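You operate a simulated robot arm through the tools that you are given. There is no shell and no other tool.

You are at the controls of a simulated robot arm. One attempt, no reset.

Task
Put things in order on the top of the low cupboard. At the end: the brown glass jar stands where the green lint brush stood; the orange vase stands where the brown glass jar stood; the grey rolled socks is on the white saucer; the green lint brush stands where the grey rolled socks stood; whatever was shut is shut again. Leave all else as you found it, and nothing knocked over.

Only the result counts: the job must be done as asked and must still hold three seconds after the hand-in. Knocking over, shifting, dropping, spilling or breaking anything else fails it.

Robot
A 6-joint arm with a two-finger parallel gripper, fixed in place. Base frame: the origin is on the floor under the middle of its stand, x ahead of it, y to its left, z up; the work surface is at about z = 0.8. Lengths are in m, angles in degrees, forces in N, time in s.
With the tool pointing down near the work surface it reaches from about 0.34 to 0.76 m from the base axis. Its first joint turns from -66.0 to 66.0 degrees. Payload 2.45 kg.
Tool frame: the origin (TCP) lies between the finger pads and is the grasp point; the fingertips stand 0.024 m ahead of it; z points along the fingers, y is the line along which they close. The gripper opens to 0.068 m. The fingers are 0.017 m wide and 0.01 m thick; the gripper's body (0.04 by 0.07 m) begins 0.041 m behind the TCP.
Orientation is that of the tool frame in the base frame, as a unit quaternion [x, y, z, w]. With the fingers straight down and closing along the base's y, the tool's x points along the base's -x, its y along +y and its z along -z.

Tools
- The arm moves only by the tool step_arm. Its argument "rows" is a list that holds one entry, the list of rows, each a list of 7 numbers: the shift along the tool's x, y, z in m, then the turn, a rotation vector about the tool's x, y, z in degrees, then the gripper command, from -1 (shut) to 1 (fully open), values between in proportion. In form: [[[tx, ty, tz, rx, ry, rz, jaw], ...]]. A call has 1 to 20 rows; each row is the pose to reach, as a shift and turn from the pose commanded when the call began, along the tool's axes at that moment. A row lasts 0.2 s, in which the tool goes at most 0.05 m and 8.6 degrees; a call with a longer step from one row to the next is refused whole, and so is a gripper value outside its range. A pose out of reach is approached as far as the arm can. The call stops where the force on the tool passes 40 N (or 10 N more than at its start, if that is more) or the arm is blocked; 0.2 s more then pass. The fingers move at their own pace (about 0.108 m/s each) and stop on an object; they squeeze with about 34 N. The grip force told is the motor's: it shows also when the fingers shut on nothing. Time passes only in rows, and 0.2 s behind the last, so rows that repeat a pose let the fingers close. It gives the time, the measured TCP pose, the force on the tool (base axes), the opening and the grip force at its end, in the units of the frame above (readings bear some noise), with the torque about the TCP (base axes, N m) and any sound that the robot's microphone picked up, and new pictures: "show" is both (left out), scene, wrist or none.
- Cameras (640 x 400 px; columns grow to the right, rows downward): "scene" is fixed at [0.173, 0.4228, 1.4554]; the picture's right is [-0.66, -0.75, 0.00], its down [-0.49, 0.44, -0.75] and it looks along [0.56, -0.50, -0.66] (base axes); focal length 372 px, centre (320, 200). "wrist" rides on the gripper at [0.084, 0.011, -0.075] in the tool frame; the picture's right is [-0.13, 0.99, 0.00], its down [-0.60, -0.08, -0.79] and it looks along [-0.79, -0.10, 0.61] (tool axes); focal length 251 px, centre (320, 200). There is no depth. A picture from a camera that has moved, and an enlarged one, comes with that camera's place and axes in the base frame and with its lens.
- zoom(camera, box): a new picture of the part [left, top, right, bottom] of that camera's present view, enlarged. No time passes.
- close_job(): hands the job in; it is judged then, once.

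Places have to be worked out from the pictures, the camera data and where the tool is seen. Open the gripper and draw the arm clear of the work before you hand the job in, unless the task says otherwise.

The tools are called after "Call:" as name(argument=value, ...) on one line, values as JSON. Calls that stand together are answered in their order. step_arm: Moves the arm, as the interface text tells. Its arguments: {"type":"object","properties":{"rows":{"type":"array","items":{"type":"array","items":{"type":"array","items":{"type":"number"}}}},"show":{"type":"string","enum":["both","scene","wrist","none"]}},"required":["rows"]} The other tools are called the same way: zoom (camera, box) takes an enlarged picture of a part of a camera's view; close_job () hands the job in.

At the start:

```text
t: 0.0
tcp_pos: [0.4116, 0.1452, 1.1051]
tcp_rot: [0.0, 1.0, 0.0, 0.0]
force: [1.1, 0.1, -0.8]
moment: [-0.01, 0.0, 0.01]
width: 0.0682
gripper_force: 0.0
```

scene: 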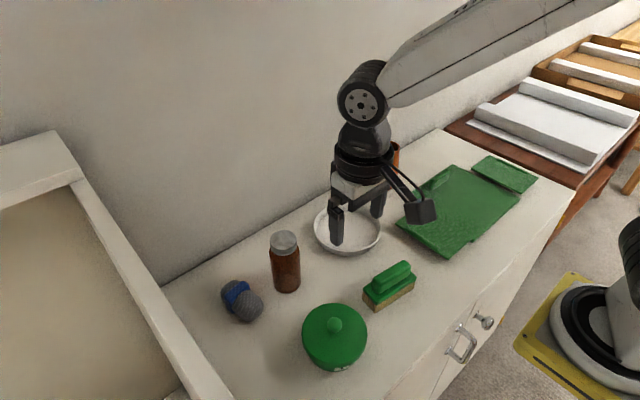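
wrist: 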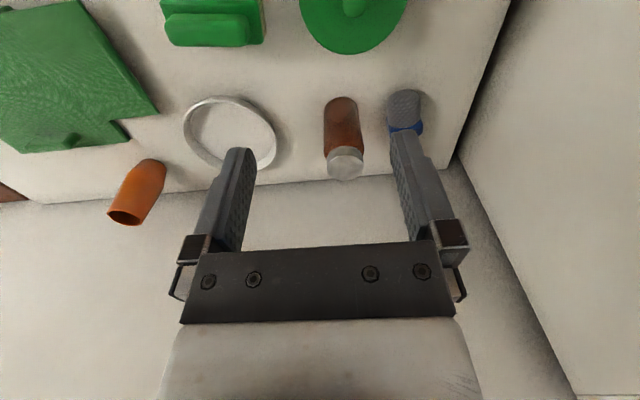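

I'll take enlarged views of the scene first, to find each object accurately before I move anything.

Call:
zoom(camera="scene", box=[200, 200, 360, 380])

Call:
zoom(camera="scene", box=[300, 120, 560, 320])

Call:
zoom(camera="wrist", box=[80, 60, 300, 240])

Call:
zoom(camera="wrist", box=[280, 0, 500, 190])

```text
2.22 times, centred on (280, 290) of scene
camera zoom: at [0.173, 0.4228, 1.4554], right [-0.66, -0.75, 0.0], down [-0.49, 0.44, -0.75], along [0.56, -0.5, -0.66], focal length 828 px, centre (409, 0)
```

zoom: 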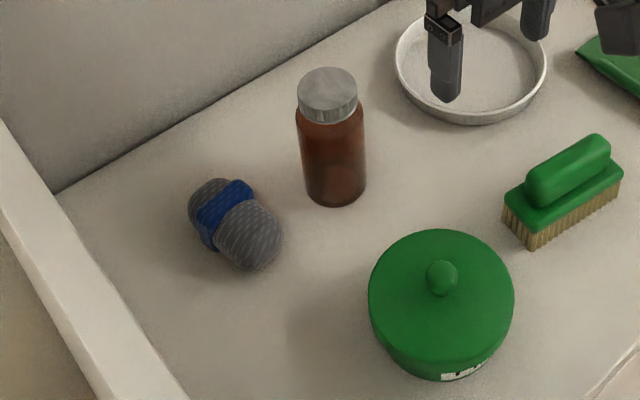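

```text
2.00 times, centred on (430, 220) of scene
camera zoom: at [0.173, 0.4228, 1.4554], right [-0.66, -0.75, 0.0], down [-0.49, 0.44, -0.75], along [0.56, -0.5, -0.66], focal length 745 px, centre (100, 160)
```

zoom: 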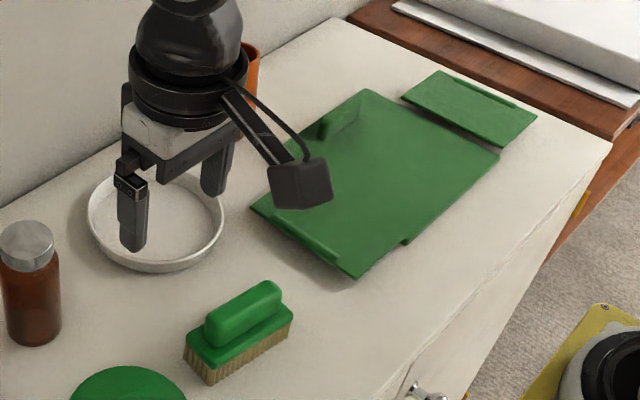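

```text
2.22 times, centred on (190, 150) of wrist
camera zoom: at [0.3266, 0.1543, 1.1801], right [0.13, 0.99, 0.0], down [0.6, -0.08, 0.79], along [0.79, -0.1, -0.61], focal length 559 px, centre (609, 311)
```

zoom: 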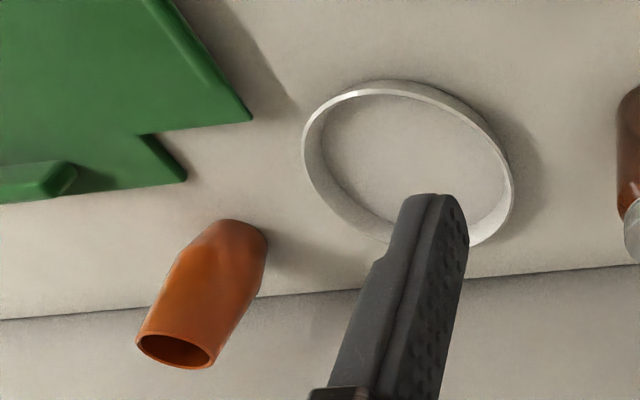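

```text
2.11 times, centred on (390, 95) of wrist
camera zoom: at [0.3266, 0.1543, 1.1801], right [0.13, 0.99, 0.0], down [0.6, -0.08, 0.79], along [0.79, -0.1, -0.61], focal length 529 px, centre (173, 421)
```

zoom: 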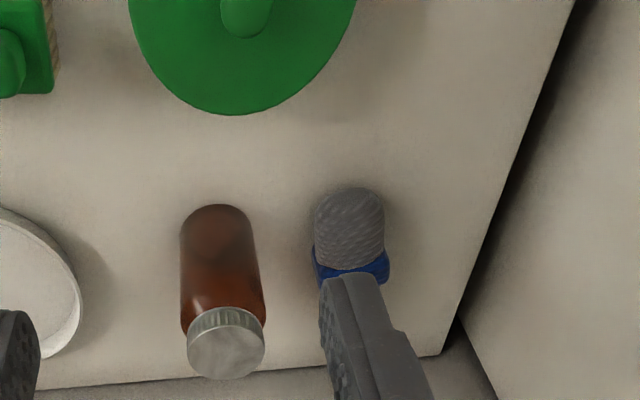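

The sock roll looks to lie along x at about (0.586, 0.259), between the jar at about (0.571, 0.161) and the left side panel. I'll move over towards it, high enough to clear the jar, and look again with the wrist camera.

Call:
step_arm(rows=[[[-0.015, 0.023, 0.015, 0, 0, 0, 1], [-0.03, 0.046, 0.03, 0, 0, 0, 1], [-0.045, 0.069, 0.045, 0, 0, 0, 1], [-0.06, 0.092, 0.06, 0, 0, 0, 1], [-0.07, 0.113, 0.075, 0, 0, 0, 1], [-0.07, 0.113, 0.075, 0, 0, 0, 1]]], show="both")

```text
t: 1.4
tcp_pos: [0.482, 0.2562, 1.0306]
tcp_rot: [0.0, 1.0, 0.001, 0.0]
force: [-0.3, 0.1, -0.4]
moment: [0.03, 0.01, 0.01]
width: 0.0682
gripper_force: 0.0
camera wrist: at [0.3978, 0.2664, 1.1052], right [0.13, 0.99, 0.0], down [0.6, -0.08, 0.79], along [0.79, -0.1, -0.61], focal length 251 px, centre (320, 200)
```

scene: 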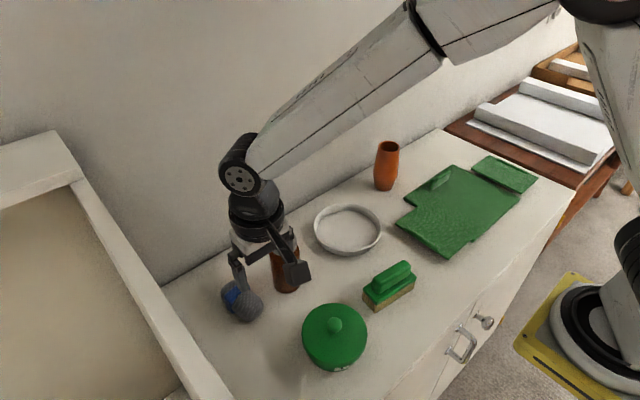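
wrist: 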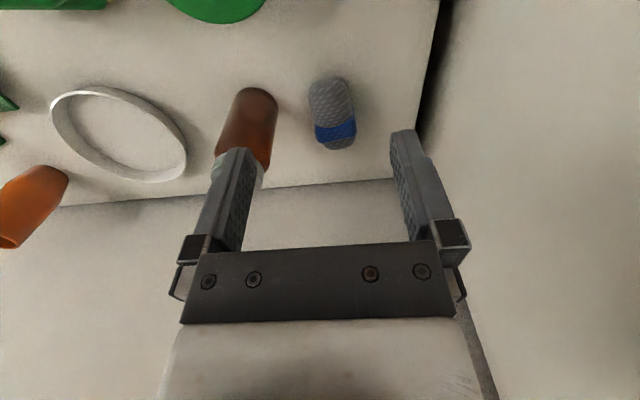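

Nothing now hides the vase, saucer and brush in the scene view, and the sock roll shows fully in the wrist view. I'll zoom in on each to refine the numbers.

Call:
zoom(camera="wrist", box=[200, 40, 420, 200])

Call:
zoom(camera="scene", box=[300, 130, 430, 210])

Call:
zoom(camera="scene", box=[290, 190, 450, 320])

Call:
zoom(camera="scene", box=[200, 240, 320, 340])

```text
2.50 times, centred on (310, 120) of wrist
camera zoom: at [0.3978, 0.2664, 1.1052], right [0.13, 0.99, 0.0], down [0.6, -0.08, 0.79], along [0.79, -0.1, -0.61], focal length 629 px, centre (345, 400)
```

zoom: 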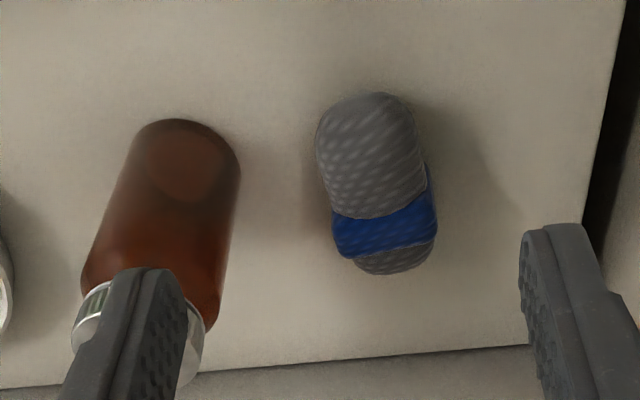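

```text
4.92 times, centred on (365, 170) of scene
camera zoom: at [0.173, 0.4228, 1.4554], right [-0.66, -0.75, 0.0], down [-0.49, 0.44, -0.75], along [0.56, -0.5, -0.66], focal length 1833 px, centre (98, 348)
```

zoom: 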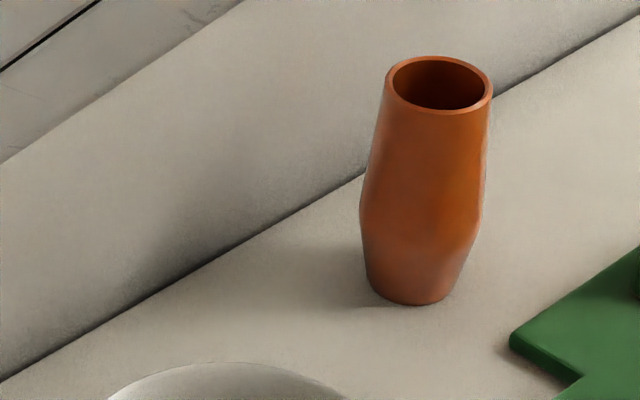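

```text
3.08 times, centred on (370, 255) of scene
camera zoom: at [0.173, 0.4228, 1.4554], right [-0.66, -0.75, 0.0], down [-0.49, 0.44, -0.75], along [0.56, -0.5, -0.66], focal length 1146 px, centre (166, 31)
```

zoom: 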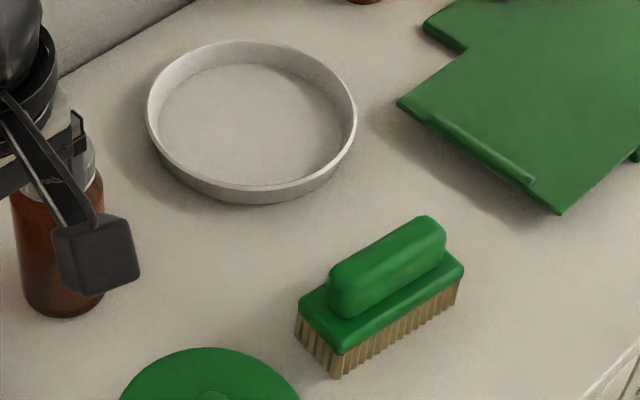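

```text
4.00 times, centred on (260, 290) of scene
camera zoom: at [0.173, 0.4228, 1.4554], right [-0.66, -0.75, 0.0], down [-0.49, 0.44, -0.75], along [0.56, -0.5, -0.66], focal length 1490 px, centre (560, -160)
```

zoom: 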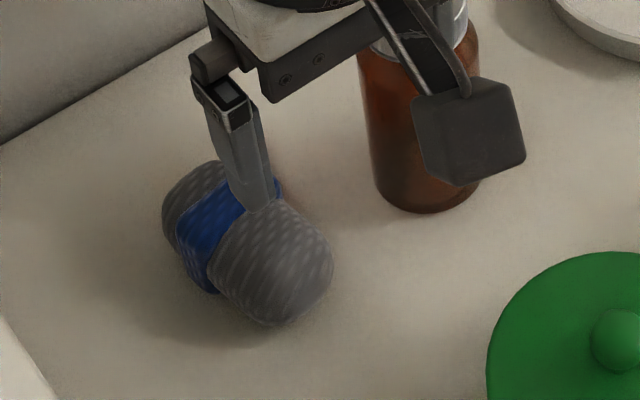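

Triangulating from both cameras puts the sock centre at about (0.585, 0.260, 0.829), roughly 0.055 wide. I'll move above it, come part way down and check the alignment.

Call:
step_arm(rows=[[[-0.04, 0.001, 0.0, 0, 0, 0, 1], [-0.08, 0.002, 0.0, 0, 0, 0, 1], [-0.104, 0.003, 0.0, 0, 0, 0, 1], [-0.104, 0.003, 0.04, 0, 0, 0, 1], [-0.104, 0.003, 0.08, 0, 0, 0, 1], [-0.104, 0.003, 0.11, 0, 0, 0, 1], [-0.104, 0.003, 0.11, 0, 0, 0, 1]]], show="both")

```text
t: 3.0
tcp_pos: [0.5853, 0.2601, 0.9198]
tcp_rot: [0.0, 1.0, 0.0, 0.001]
force: [-0.1, -0.6, 0.2]
moment: [0.01, 0.0, 0.02]
width: 0.0683
gripper_force: 0.1
camera wrist: at [0.5013, 0.2703, 0.9952], right [0.13, 0.99, 0.0], down [0.6, -0.08, 0.79], along [0.79, -0.1, -0.61], focal length 251 px, centre (320, 200)
```

scene: 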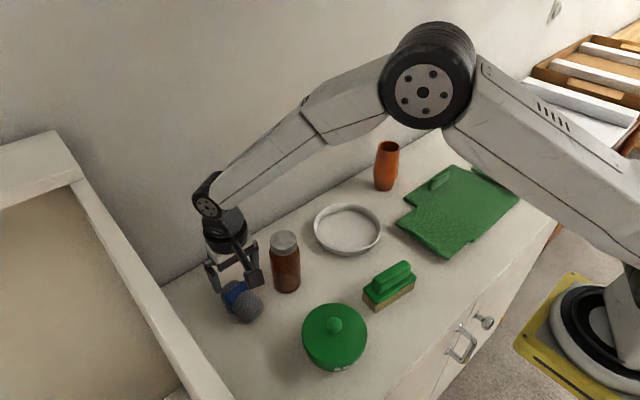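
wrist: 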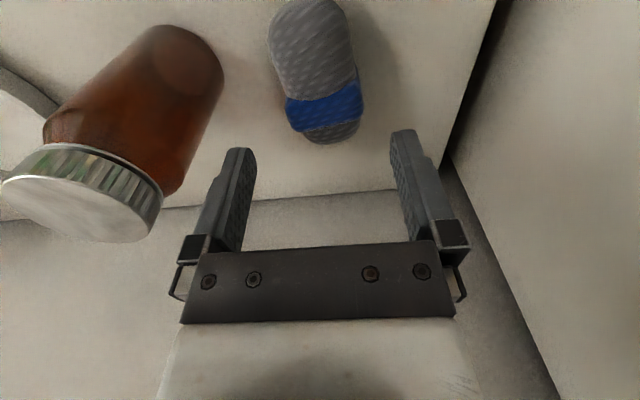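

The sock axis is yawed about 5° from x and its centre is near (0.583, 0.2585). I'll turn the tool to match, nudge it across and go down to mid-height of the sock, leaving the tips about 8 mm above the surface.

Call:
step_arm(rows=[[[0.002, -0.002, 0.0, 0, 0, -5, 1], [0.002, -0.002, 0.03, 0, 0, -5, 1], [0.002, -0.002, 0.055, 0, 0, -5, 1], [0.002, -0.002, 0.075, 0, 0, -5, 1], [0.002, -0.002, 0.088, 0, 0, -5, 1], [0.002, -0.002, 0.088, 0, 0, -5, 1]]], show="both")

```text
t: 4.4
tcp_pos: [0.5837, 0.2594, 0.8324]
tcp_rot: [-0.044, 0.999, 0.0, 0.0]
force: [-0.2, 0.1, 0.1]
moment: [0.01, -0.02, 0.0]
width: 0.0683
gripper_force: 0.1
camera wrist: at [0.4982, 0.2617, 0.9072], right [0.04, 1.0, 0.0], down [0.61, -0.03, 0.79], along [0.79, -0.03, -0.61], focal length 251 px, centre (320, 200)
```

scene: 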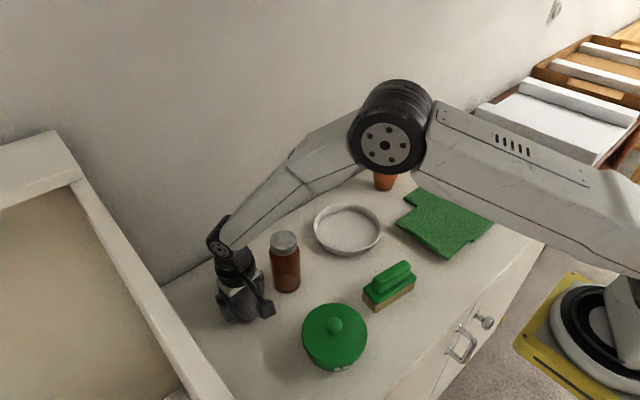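
wrist: 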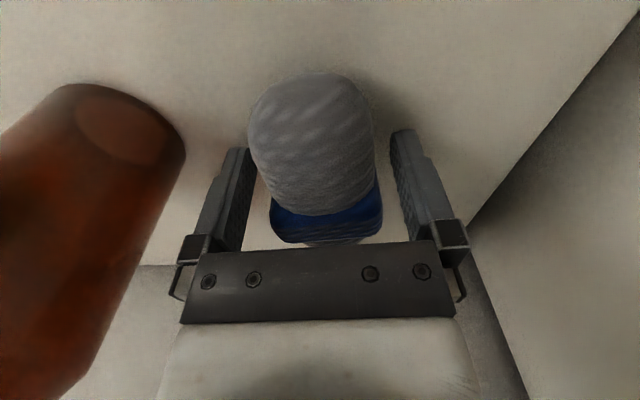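

The sock sits centred between the pads with room on both sides, so I'll close on it.

Call:
step_arm(rows=[[[0, 0, 0, 0, 0, 0, -1], [0, 0, 0, 0, 0, 0, -1], [0, 0, 0, 0, 0, 0, -1], [0, 0, 0, 0, 0, 0, -1]]], show="wrist")

```text
t: 5.4
tcp_pos: [0.5825, 0.2592, 0.832]
tcp_rot: [-0.042, 0.999, 0.001, 0.0]
force: [-0.1, 0.5, 0.1]
moment: [0.0, 0.0, 0.03]
width: 0.05
gripper_force: 34.4
camera wrist: at [0.4981, 0.2617, 0.9075], right [0.04, 1.0, 0.0], down [0.61, -0.03, 0.79], along [0.79, -0.03, -0.61], focal length 251 px, centre (320, 200)
```

wrist: 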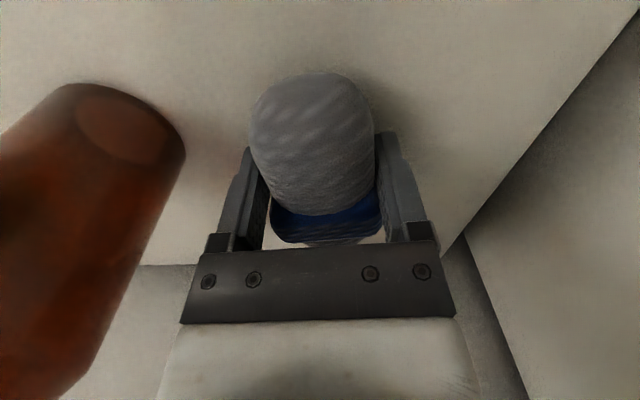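

It's held at 0.050 m width. I'll lift straight up until it's clear of the jar top.

Call:
step_arm(rows=[[[0, 0, -0.015, 0, 0, 0, -1], [0, 0, -0.045, 0, 0, 0, -1], [0, 0, -0.085, 0, 0, 0, -1], [0, 0, -0.125, 0, 0, 0, -1], [0, 0, -0.165, 0, 0, 0, -1], [0, 0, -0.205, 0, 0, 0, -1], [0, 0, -0.205, 0, 0, 0, -1]]], show="both")

```text
t: 7.0
tcp_pos: [0.5836, 0.2591, 1.0385]
tcp_rot: [-0.043, 0.999, 0.0, 0.0]
force: [-1.3, -0.2, 0.0]
moment: [0.01, -0.01, 0.0]
width: 0.0498
gripper_force: 34.5
camera wrist: at [0.4983, 0.2617, 1.1131], right [0.04, 1.0, 0.0], down [0.61, -0.03, 0.79], along [0.79, -0.03, -0.61], focal length 251 px, centre (320, 200)
```

scene: 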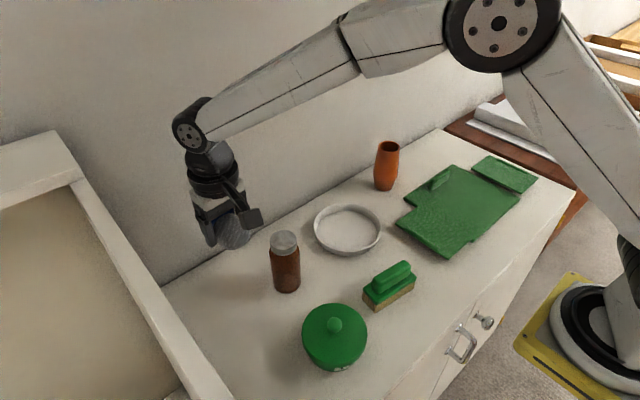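
wrist: 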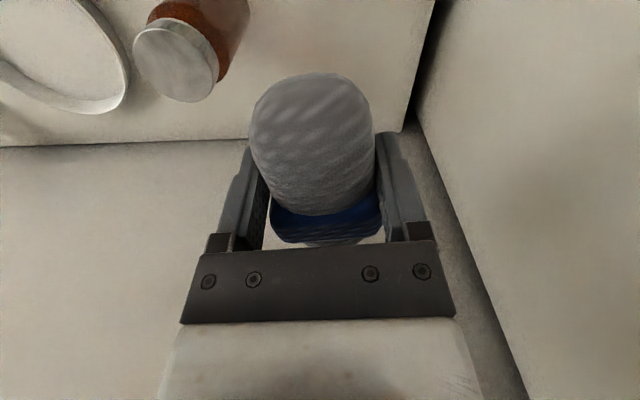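

The sock is securely held. I'll carry it across, above the jar, to over the saucer centre at about (0.595, -0.043).

Call:
step_arm(rows=[[[0.002, -0.03, 0, 0, 0, 0, -1], [0.004, -0.07, 0, 0, 0, 0, -1], [0.006, -0.11, 0, 0, 0, 0, -1], [0.008, -0.15, 0, 0, 0, 0, -1], [0.01, -0.19, 0, 0, 0, 0, -1], [0.012, -0.23, 0, 0, 0, 0, -1], [0.014, -0.27, 0, 0, 0, 0, -1], [0.015, -0.302, 0, 0, 0, 0, -1], [0.015, -0.302, 0, 0, 0, 0, -1]]], show="both")

```text
t: 9.0
tcp_pos: [0.5946, -0.0455, 1.0361]
tcp_rot: [-0.043, 0.999, 0.0, 0.0]
force: [0.2, 0.6, -0.9]
moment: [0.03, -0.02, 0.03]
width: 0.0496
gripper_force: 34.0
camera wrist: at [0.5102, -0.0426, 1.1115], right [0.04, 1.0, 0.0], down [0.61, -0.03, 0.79], along [0.79, -0.03, -0.61], focal length 251 px, centre (320, 200)
```

scene: 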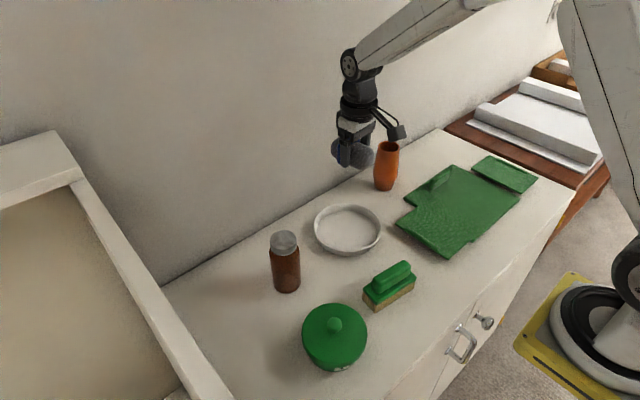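
wrist: 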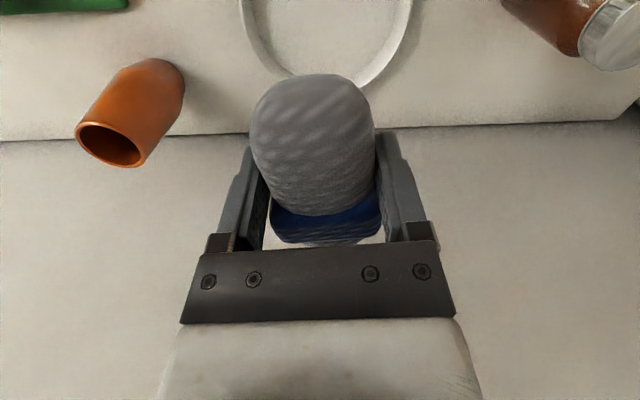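

The vase rim, saucer and jar are all visible and the saucer is directly below. I'll go down to just above the saucer floor.

Call:
step_arm(rows=[[[0, 0, 0.03, 0, 0, 0, -1], [0, 0, 0.07, 0, 0, 0, -1], [0, 0, 0.11, 0, 0, 0, -1], [0, 0, 0.145, 0, 0, 0, -1], [0, 0, 0.17, 0, 0, 0, -1], [0, 0, 0.185, 0, 0, 0, -1], [0, 0, 0.185, 0, 0, 0, -1]]], show="both")

Call:
zoom(camera="scene", box=[280, 160, 440, 270])

```text
t: 10.6
tcp_pos: [0.5948, -0.0431, 0.8513]
tcp_rot: [-0.043, 0.999, 0.0, -0.001]
force: [-0.7, 0.2, -1.3]
moment: [-0.02, 0.0, 0.01]
width: 0.0497
gripper_force: 34.4
camera wrist: at [0.5103, -0.041, 0.9266], right [0.04, 1.0, 0.0], down [0.61, -0.03, 0.79], along [0.79, -0.03, -0.61], focal length 251 px, centre (320, 200)
```

scene: 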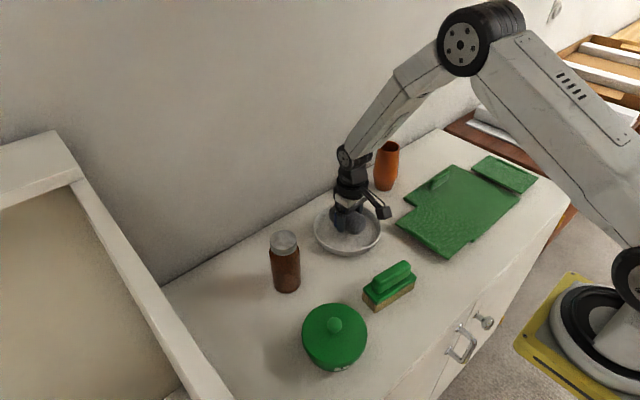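
wrist: 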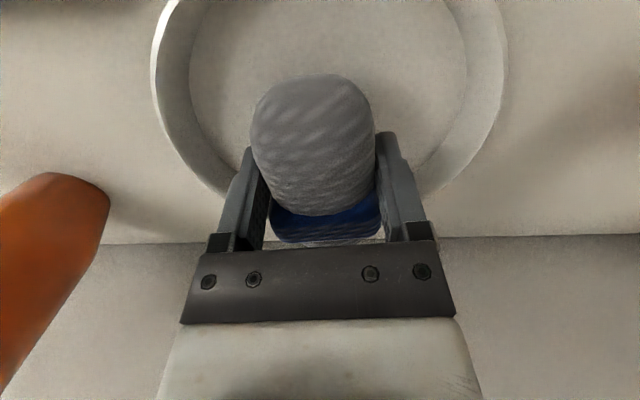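

```text
3.64 times, centred on (360, 215) of scene
camera zoom: at [0.1731, 0.4228, 1.4554], right [-0.66, -0.75, 0.0], down [-0.49, 0.44, -0.75], along [0.56, -0.5, -0.66], focal length 1354 px, centre (174, 146)
```

zoom: 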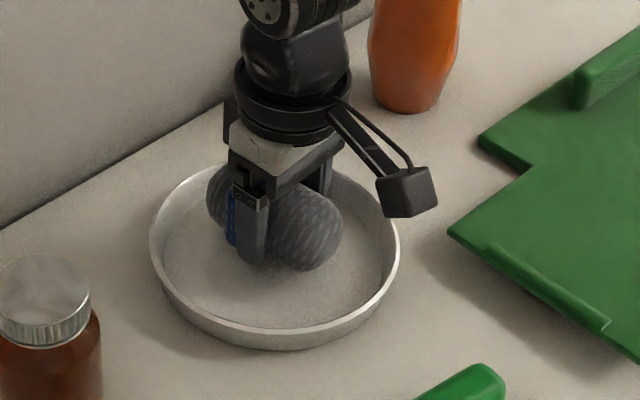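

The sock hovers a little above the saucer floor and is well centred. I'll lower it in small steps and watch the force.

Call:
step_arm(rows=[[[0, 0, 0.004, 0, 0, 0, -1], [0, 0, 0.008, 0, 0, 0, -1], [0, 0, 0.011, 0, 0, 0, -1], [0, 0, 0.011, 0, 0, 0, -1]]], show="none")

```text
t: 11.6
tcp_pos: [0.5935, -0.0431, 0.841]
tcp_rot: [-0.043, 0.999, 0.0, 0.0]
force: [0.4, -0.2, -1.7]
moment: [-0.02, 0.0, 0.01]
width: 0.0495
gripper_force: 33.6
```

Call:
step_arm(rows=[[[0, 0, 0.002, 0, 0, 0, -1], [0, 0, 0.004, 0, 0, 0, -1], [0, 0, 0.005, 0, 0, 0, -1], [0, 0, 0.005, 0, 0, 0, -1]]], show="scene")

Call:
zoom(camera="scene", box=[280, 160, 440, 270])

```text
t: 12.6
tcp_pos: [0.5956, -0.0438, 0.838]
tcp_rot: [-0.044, 0.999, 0.001, 0.002]
force: [-5.9, 1.4, 30.3]
moment: [0.06, 0.48, 0.13]
width: 0.0498
gripper_force: 33.9
```

scene: 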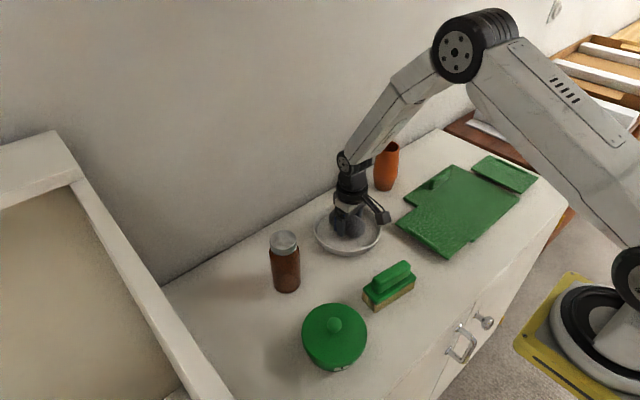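

```text
3.64 times, centred on (360, 215) of scene
camera zoom: at [0.1723, 0.4229, 1.4554], right [-0.66, -0.75, 0.0], down [-0.49, 0.44, -0.75], along [0.56, -0.5, -0.66], focal length 1354 px, centre (174, 146)
```

zoom: 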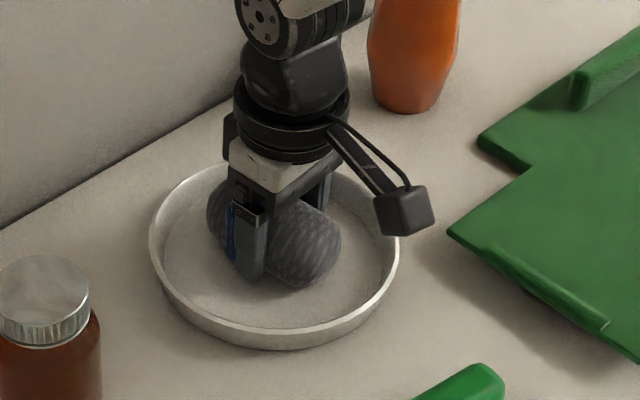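

The sock met the saucer floor at z of about 0.838, with 30 N. I'll ease up 2.5 mm to take the load off, then open the fingers.

Call:
step_arm(rows=[[[0, 0, -0.0015, 0, 0, 0, -1], [0, 0, -0.0025, 0, 0, 0, -1], [0, 0, -0.0025, 0, 0, 0, 0.2], [0, 0, -0.0025, 0, 0, 0, 1], [0, 0, -0.0025, 0, 0, 0, 1]]], show="wrist")

```text
t: 13.8
tcp_pos: [0.5934, -0.0431, 0.8388]
tcp_rot: [-0.044, 0.999, 0.0, 0.001]
force: [-0.6, -0.1, 0.2]
moment: [-0.01, 0.01, 0.0]
width: 0.068
gripper_force: 0.0
camera wrist: at [0.5093, -0.0411, 0.9133], right [0.04, 1.0, 0.0], down [0.61, -0.03, 0.79], along [0.79, -0.03, -0.61], focal length 251 px, centre (320, 200)
```

wrist: 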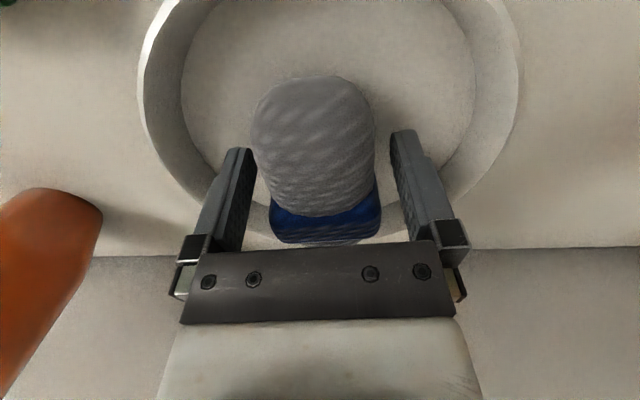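

The sock is released and resting in the saucer. I'll lift off, move towards the brush, and turn the tool by 75° so the fingers will close across the brush's short side. From there I'll inspect it.

Call:
step_arm(rows=[[[0, 0, -0.03, 0, 0, 0, 1], [0, 0, -0.07, 0, 0, 0, 1], [0, 0, -0.115, 0, 0, 0, 1], [0, 0, -0.16, 0, 0, 0, 1], [0.02, -0.0024, -0.16, 0, 0, -8.333, 1], [0.04, -0.0047, -0.16, 0, 0, -16.667, 1], [0.06, -0.0071, -0.16, 0, 0, -25, 1], [0.08, -0.0095, -0.16, 0, 0, -33.333, 1], [0.1, -0.0118, -0.16, 0, 0, -41.667, 1], [0.12, -0.0142, -0.16, 0, 0, -50, 1], [0.14, -0.0166, -0.16, 0, 0, -58.333, 1], [0.16, -0.0189, -0.16, 0, 0, -66.667, 1], [0.1805, -0.0213, -0.16, 0, 0, -75, 1], [0.1805, -0.0213, -0.16, 0, 0, -75, 1]]], show="both")

Call:
zoom(camera="scene", box=[290, 180, 450, 280])

Call:
zoom(camera="wrist", box=[200, 0, 440, 180])

```text
t: 16.8
tcp_pos: [0.4167, -0.0809, 0.9982]
tcp_rot: [-0.644, 0.765, 0.0, 0.0]
force: [0.2, 0.5, 0.5]
moment: [-0.01, 0.03, -0.01]
width: 0.0681
gripper_force: 0.1
camera wrist: at [0.3907, -0.1629, 1.073], right [-0.95, 0.3, 0.0], down [0.18, 0.58, 0.79], along [0.24, 0.76, -0.61], focal length 251 px, centre (320, 200)
```

scene: 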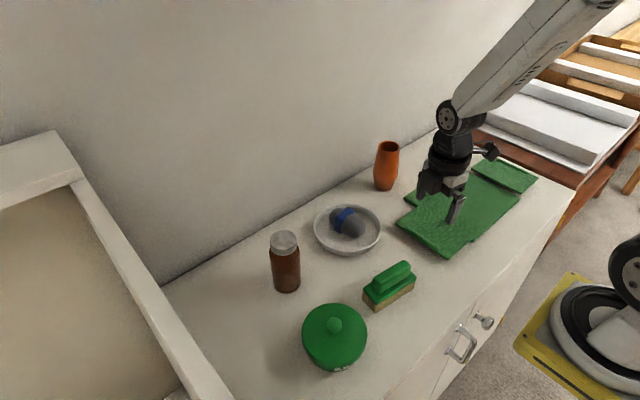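
wrist: 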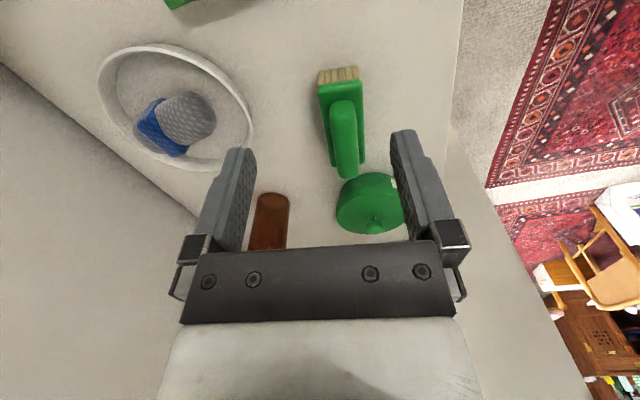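

```text
4.00 times, centred on (370, 230) of scene
camera zoom: at [0.173, 0.4228, 1.4554], right [-0.66, -0.75, 0.0], down [-0.49, 0.44, -0.75], along [0.56, -0.5, -0.66], focal length 1490 px, centre (120, 80)
```

zoom: 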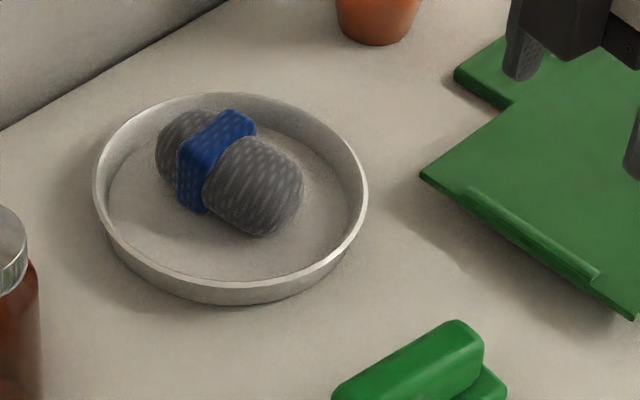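

```text
2.22 times, centred on (320, 90) of wrist
camera zoom: at [0.3907, -0.1629, 1.073], right [-0.95, 0.3, 0.0], down [0.18, 0.58, 0.79], along [0.24, 0.76, -0.61], focal length 559 px, centre (320, 444)
```

zoom: 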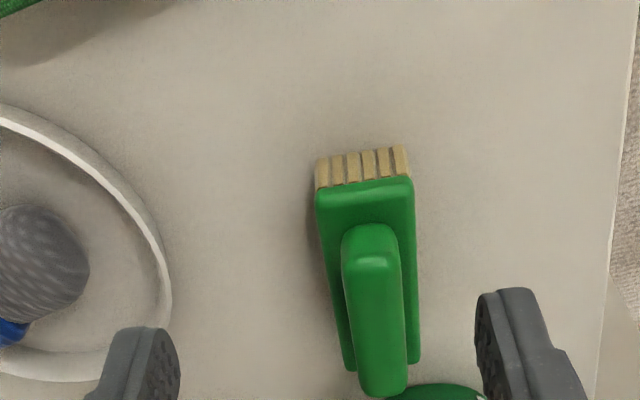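

The sock lies fully inside the saucer. The brush centre works out at about (0.418, 0.0155), long axis yawed about 81°, with the handle roughly 0.024 wide and its top near z = 0.87. I'll move above it and come down part way.

Call:
step_arm(rows=[[[-0.03, 0.005, 0, 0, 0, 0, 1], [-0.065, 0.011, 0, 0, 0, 0, 1], [-0.0944, 0.0158, 0, 0, 0, 0, 1], [-0.0944, 0.0158, 0.04, 0, 0, 0, 1], [-0.0944, 0.0158, 0.08, 0, 0, 0, 1], [-0.0944, 0.0158, 0.095, 0, 0, 0, 1], [-0.0944, 0.0158, 0.095, 0, 0, 0, 1]]], show="both")

Call:
zoom(camera="scene", box=[320, 220, 460, 320])

```text
t: 18.4
tcp_pos: [0.4188, 0.0149, 0.9027]
tcp_rot: [-0.643, 0.766, -0.001, 0.0]
force: [-0.5, -0.1, -0.5]
moment: [0.0, 0.05, 0.0]
width: 0.0681
gripper_force: 0.1
camera wrist: at [0.3925, -0.0661, 0.9778], right [-0.95, 0.3, 0.0], down [0.18, 0.58, 0.79], along [0.24, 0.76, -0.61], focal length 251 px, centre (320, 200)
```

scene: 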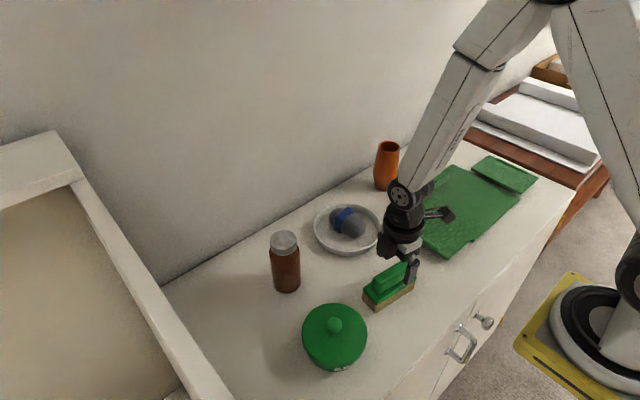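
wrist: 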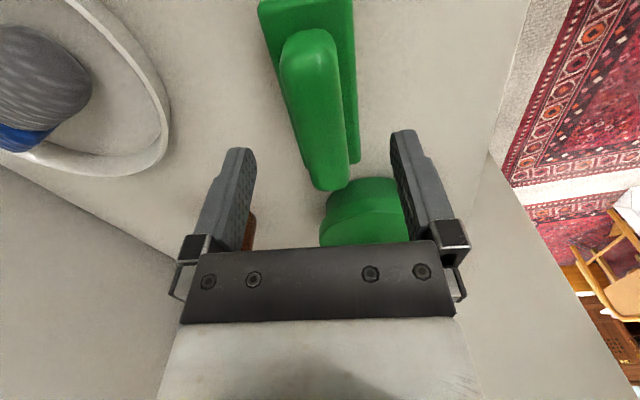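

```text
4.00 times, centred on (390, 270) of scene
camera zoom: at [0.1731, 0.4228, 1.4554], right [-0.66, -0.75, 0.0], down [-0.49, 0.44, -0.75], along [0.56, -0.5, -0.66], focal length 1490 px, centre (40, -80)
```

zoom: 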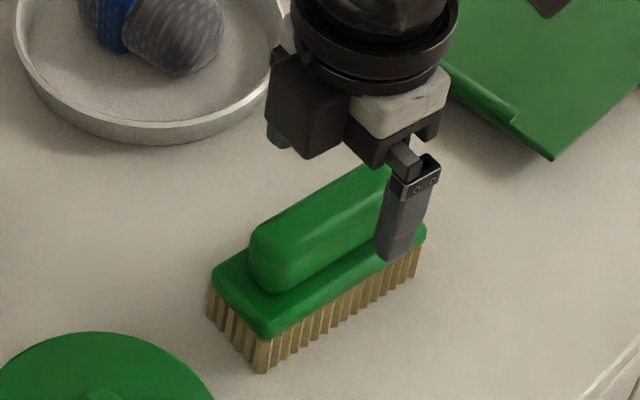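

The fingers straddle the handle and line up with its axis. I'll go down to put the tips just above the brush plate, then close.

Call:
step_arm(rows=[[[0, 0, 0.015, 0, 0, 0, 1], [0, 0, 0.028, 0, 0, 0, 1], [0, 0, 0.037, 0, 0, 0, 1], [0, 0, 0.037, 0, 0, 0, 1]]], show="both")

Call:
zoom(camera="scene", box=[320, 220, 460, 320])

```text
t: 19.4
tcp_pos: [0.4181, 0.0157, 0.8665]
tcp_rot: [-0.642, 0.766, 0.0, 0.0]
force: [-0.7, 0.5, 0.4]
moment: [0.0, 0.02, 0.01]
width: 0.0678
gripper_force: 0.1
camera wrist: at [0.3914, -0.0662, 0.9404], right [-0.95, 0.3, 0.0], down [0.18, 0.58, 0.79], along [0.24, 0.76, -0.61], focal length 251 px, centre (320, 200)
```

scene: 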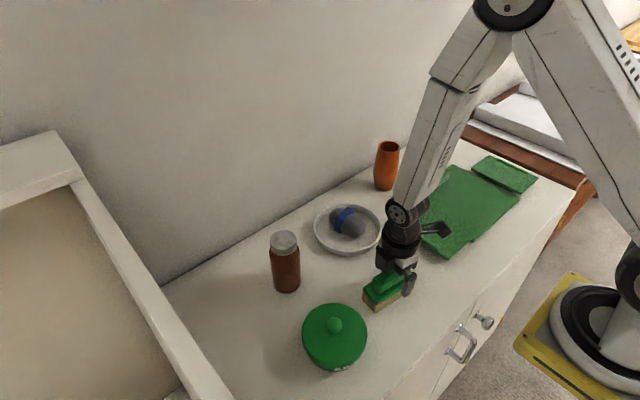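
wrist: 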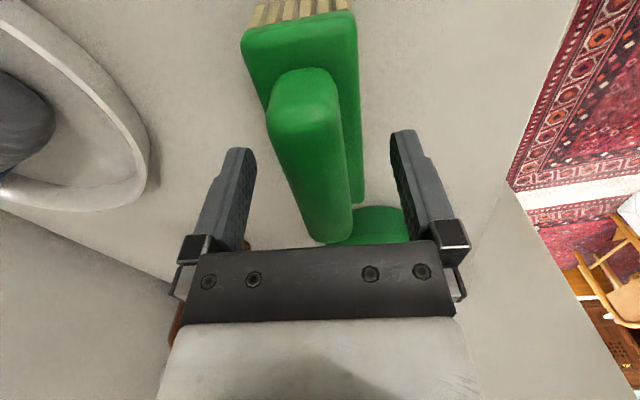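

```text
4.00 times, centred on (390, 270) of scene
camera zoom: at [0.173, 0.4228, 1.4554], right [-0.66, -0.75, 0.0], down [-0.49, 0.44, -0.75], along [0.56, -0.5, -0.66], focal length 1490 px, centre (40, -80)
```

zoom: 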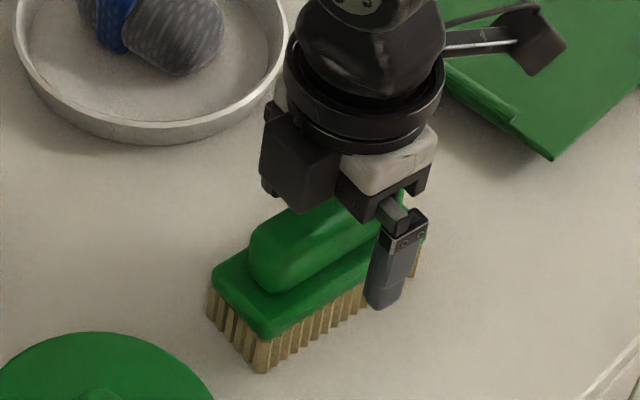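

The tips sit just above the plate on both sides of the handle, so I'll close now.

Call:
step_arm(rows=[[[0, 0, 0, 0, 0, 0, -1], [0, 0, 0, 0, 0, 0, -1], [0, 0, 0, 0, 0, 0, -1], [0, 0, 0, 0, 0, 0, -1], [0, 0, 0, 0, 0, 0, -1]]], show="wrist")

Call:
zoom(camera="scene", box=[320, 220, 460, 320])

```text
t: 20.6
tcp_pos: [0.417, 0.0167, 0.866]
tcp_rot: [-0.643, 0.766, -0.001, 0.0]
force: [0.5, 0.1, -0.5]
moment: [0.02, -0.03, 0.01]
width: 0.0256
gripper_force: 34.5
camera wrist: at [0.3914, -0.0662, 0.9405], right [-0.95, 0.3, 0.0], down [0.18, 0.58, 0.79], along [0.24, 0.76, -0.61], focal length 251 px, centre (320, 200)
```

wrist: 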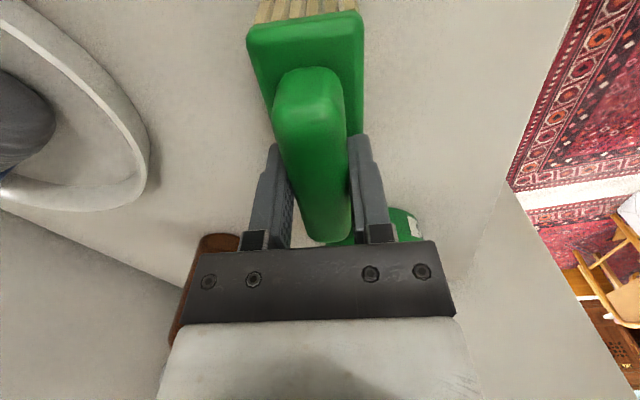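

```text
4.00 times, centred on (390, 270) of scene
camera zoom: at [0.1731, 0.4228, 1.4554], right [-0.66, -0.75, 0.0], down [-0.49, 0.44, -0.75], along [0.56, -0.5, -0.66], focal length 1490 px, centre (40, -80)
```

zoom: 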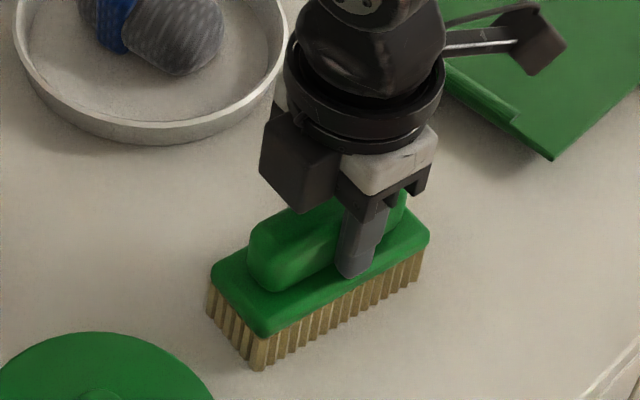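

The brush handle is gripped at 0.0256 m width. I'll lift it to z = 1.06, well above the jar, then carry it to the sock's old place while turning back 75°, so its long side runs along x there.

Call:
step_arm(rows=[[[0, 0, -0.015, 0, 0, 0, -1], [0, 0, -0.05, 0, 0, 0, -1], [0, 0, -0.095, 0, 0, 0, -1], [0, 0, -0.14, 0, 0, 0, -1], [0, 0, -0.18, 0, 0, 0, -1], [0, 0, -0.195, 0, 0, 0, -1]]], show="both")

```text
t: 22.0
tcp_pos: [0.4149, 0.0136, 1.0635]
tcp_rot: [-0.643, 0.766, 0.0, 0.0]
force: [0.4, 0.6, -0.2]
moment: [0.05, -0.03, 0.0]
width: 0.0255
gripper_force: 34.4
camera wrist: at [0.3901, -0.0678, 1.138], right [-0.95, 0.3, 0.0], down [0.18, 0.58, 0.79], along [0.24, 0.76, -0.61], focal length 251 px, centre (320, 200)
```

scene: 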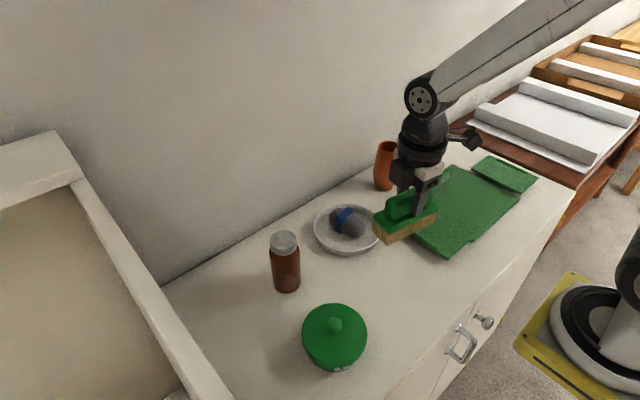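
wrist: 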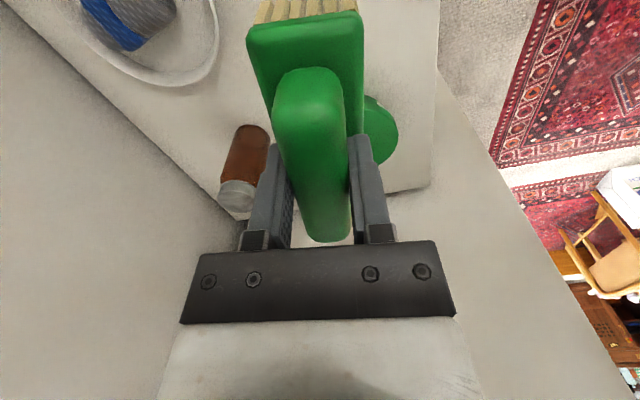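

The brush came up level. Next I carry it to above the sock's old place while turning it back.

Call:
step_arm(rows=[[[-0.0299, -0.0134, 0, 0, 0, 8.333, -1], [-0.0598, -0.0268, 0, 0, 0, 16.667, -1], [-0.0897, -0.0402, 0, 0, 0, 25, -1], [-0.1196, -0.0536, 0, 0, 0, 33.333, -1], [-0.1494, -0.067, 0, 0, 0, 41.667, -1], [-0.1793, -0.0804, 0, 0, 0, 50, -1], [-0.2092, -0.0938, 0, 0, 0, 58.333, -1], [-0.2391, -0.1072, 0, 0, 0, 66.667, -1], [-0.269, -0.1206, 0, 0, 0, 75, -1], [-0.269, -0.1206, 0, 0, 0, 75, -1]]], show="both")

```text
t: 24.2
tcp_pos: [0.5833, 0.2584, 1.0618]
tcp_rot: [-0.043, 0.999, 0.0, 0.001]
force: [-0.6, 0.2, -0.8]
moment: [0.0, 0.03, 0.0]
width: 0.0251
gripper_force: 33.8
camera wrist: at [0.4982, 0.2611, 1.1376], right [0.04, 1.0, 0.0], down [0.61, -0.03, 0.79], along [0.79, -0.03, -0.61], focal length 251 px, centre (320, 200)
```

scene: 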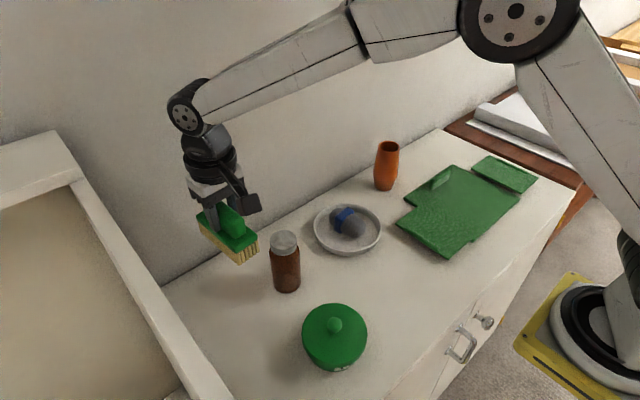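
wrist: 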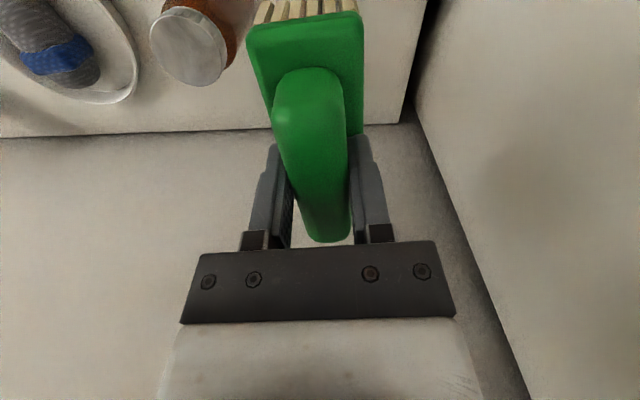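

It's over the target at (0.583, 0.2585). I'll lower it to just above contact, which should come near z = 0.866.

Call:
step_arm(rows=[[[0, 0, 0.03, 0, 0, 0, -1], [0, 0, 0.07, 0, 0, 0, -1], [0, 0, 0.11, 0, 0, 0, -1], [0, 0, 0.145, 0, 0, 0, -1], [0, 0, 0.17, 0, 0, 0, -1], [0, 0, 0.185, 0, 0, 0, -1], [0, 0, 0.189, 0, 0, 0, -1], [0, 0, 0.189, 0, 0, 0, -1]]], show="both")

Call:
zoom(camera="scene", box=[190, 220, 330, 340])

```text
t: 26.0
tcp_pos: [0.5828, 0.2605, 0.8722]
tcp_rot: [-0.044, 0.999, 0.0, 0.0]
force: [0.5, 1.2, -0.8]
moment: [-0.04, 0.0, 0.02]
width: 0.0257
gripper_force: 34.3
camera wrist: at [0.4972, 0.2622, 0.9474], right [0.04, 1.0, 0.0], down [0.61, -0.03, 0.79], along [0.79, -0.03, -0.61], focal length 251 px, centre (320, 200)
```

scene: 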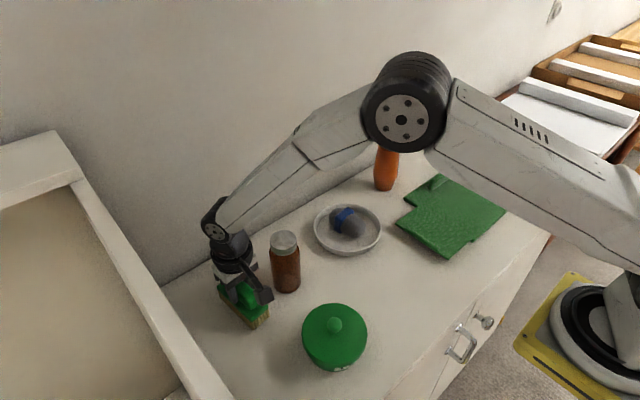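
wrist: 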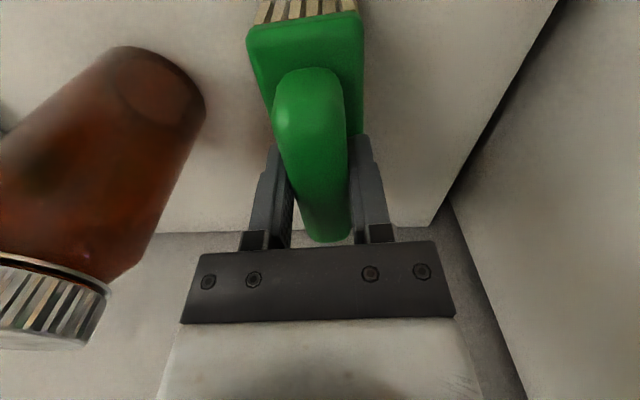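

```text
3.33 times, centred on (260, 280) of scene
camera zoom: at [0.1731, 0.4228, 1.4553], right [-0.66, -0.75, 0.0], down [-0.49, 0.44, -0.75], along [0.56, -0.5, -0.66], focal length 1241 px, centre (520, -67)
```

zoom: 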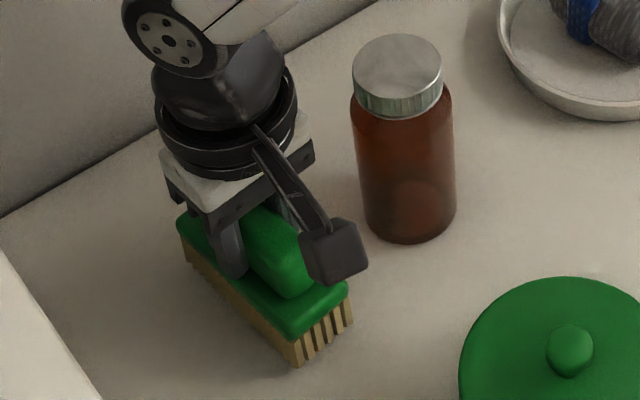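

It's about 6 mm above the surface. I'll lower it slowly to touch.

Call:
step_arm(rows=[[[0, 0, 0.002, 0, 0, 0, -1], [0, 0, 0.004, 0, 0, 0, -1], [0, 0, 0.0055, 0, 0, 0, -1], [0, 0, 0.0055, 0, 0, 0, -1]]], show="none")

```text
t: 27.0
tcp_pos: [0.5818, 0.2606, 0.866]
tcp_rot: [-0.043, 0.999, 0.0, 0.001]
force: [0.6, 1.1, -1.0]
moment: [0.02, -0.03, -0.02]
width: 0.0255
gripper_force: 34.2
```

Call:
step_arm(rows=[[[0, 0, 0.001, 0, 0, 0, -1], [0, 0, 0.001, 0, 0, 0, -1]]], show="none")

```text
t: 27.6
tcp_pos: [0.5826, 0.2597, 0.8668]
tcp_rot: [-0.044, 0.999, 0.0, 0.0]
force: [0.1, 0.0, -0.6]
moment: [0.01, 0.0, 0.01]
width: 0.0253
gripper_force: 33.9
```

No contact yet, so I'll continue 1 mm at a time.

Call:
step_arm(rows=[[[0, 0, 0.001, 0, 0, 0, -1], [0, 0, 0.001, 0, 0, 0, -1]]], show="none")

```text
t: 28.2
tcp_pos: [0.5837, 0.259, 0.8656]
tcp_rot: [-0.044, 0.999, 0.0, 0.0]
force: [-0.7, -0.4, 2.9]
moment: [-0.06, 0.12, -0.03]
width: 0.0252
gripper_force: 34.2
```

There's light contact at 2.9 N. I'll open the fingers.

Call:
step_arm(rows=[[[0, 0, 0, 0, 0, 0, -0.1], [0, 0, 0, 0, 0, 0, 0.4], [0, 0, 0, 0, 0, 0, 1], [0, 0, 0, 0, 0, 0, 1]]], show="both")

Call:
zoom(camera="scene", box=[190, 220, 330, 340])

```text
t: 29.2
tcp_pos: [0.5835, 0.2589, 0.8648]
tcp_rot: [-0.043, 0.999, 0.0, 0.001]
force: [0.5, -0.8, 0.9]
moment: [0.01, 0.0, 0.02]
width: 0.0682
gripper_force: 0.1
camera wrist: at [0.4979, 0.2615, 0.9401], right [0.04, 1.0, 0.0], down [0.61, -0.03, 0.79], along [0.79, -0.03, -0.61], focal length 251 px, centre (320, 200)
```

scene: 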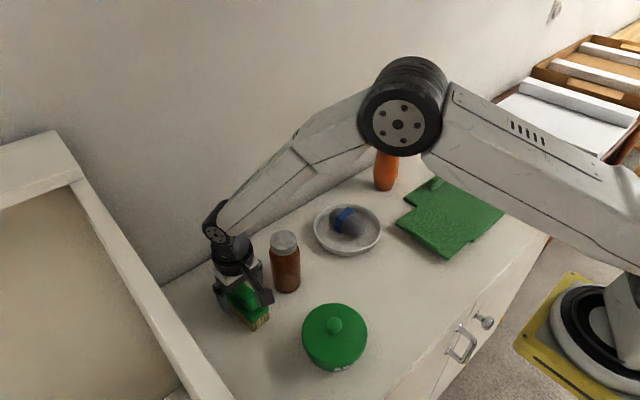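
wrist: 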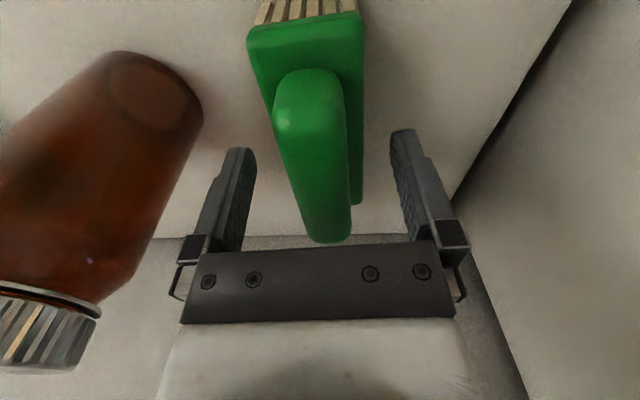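

```text
3.33 times, centred on (260, 280) of scene
camera zoom: at [0.173, 0.4228, 1.4554], right [-0.66, -0.75, 0.0], down [-0.49, 0.44, -0.75], along [0.56, -0.5, -0.66], focal length 1241 px, centre (520, -67)
```

zoom: 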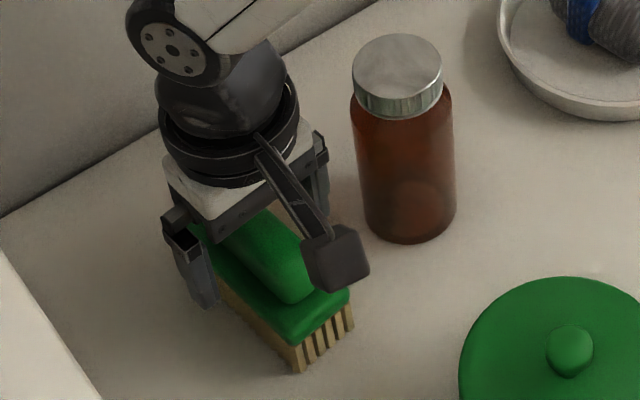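

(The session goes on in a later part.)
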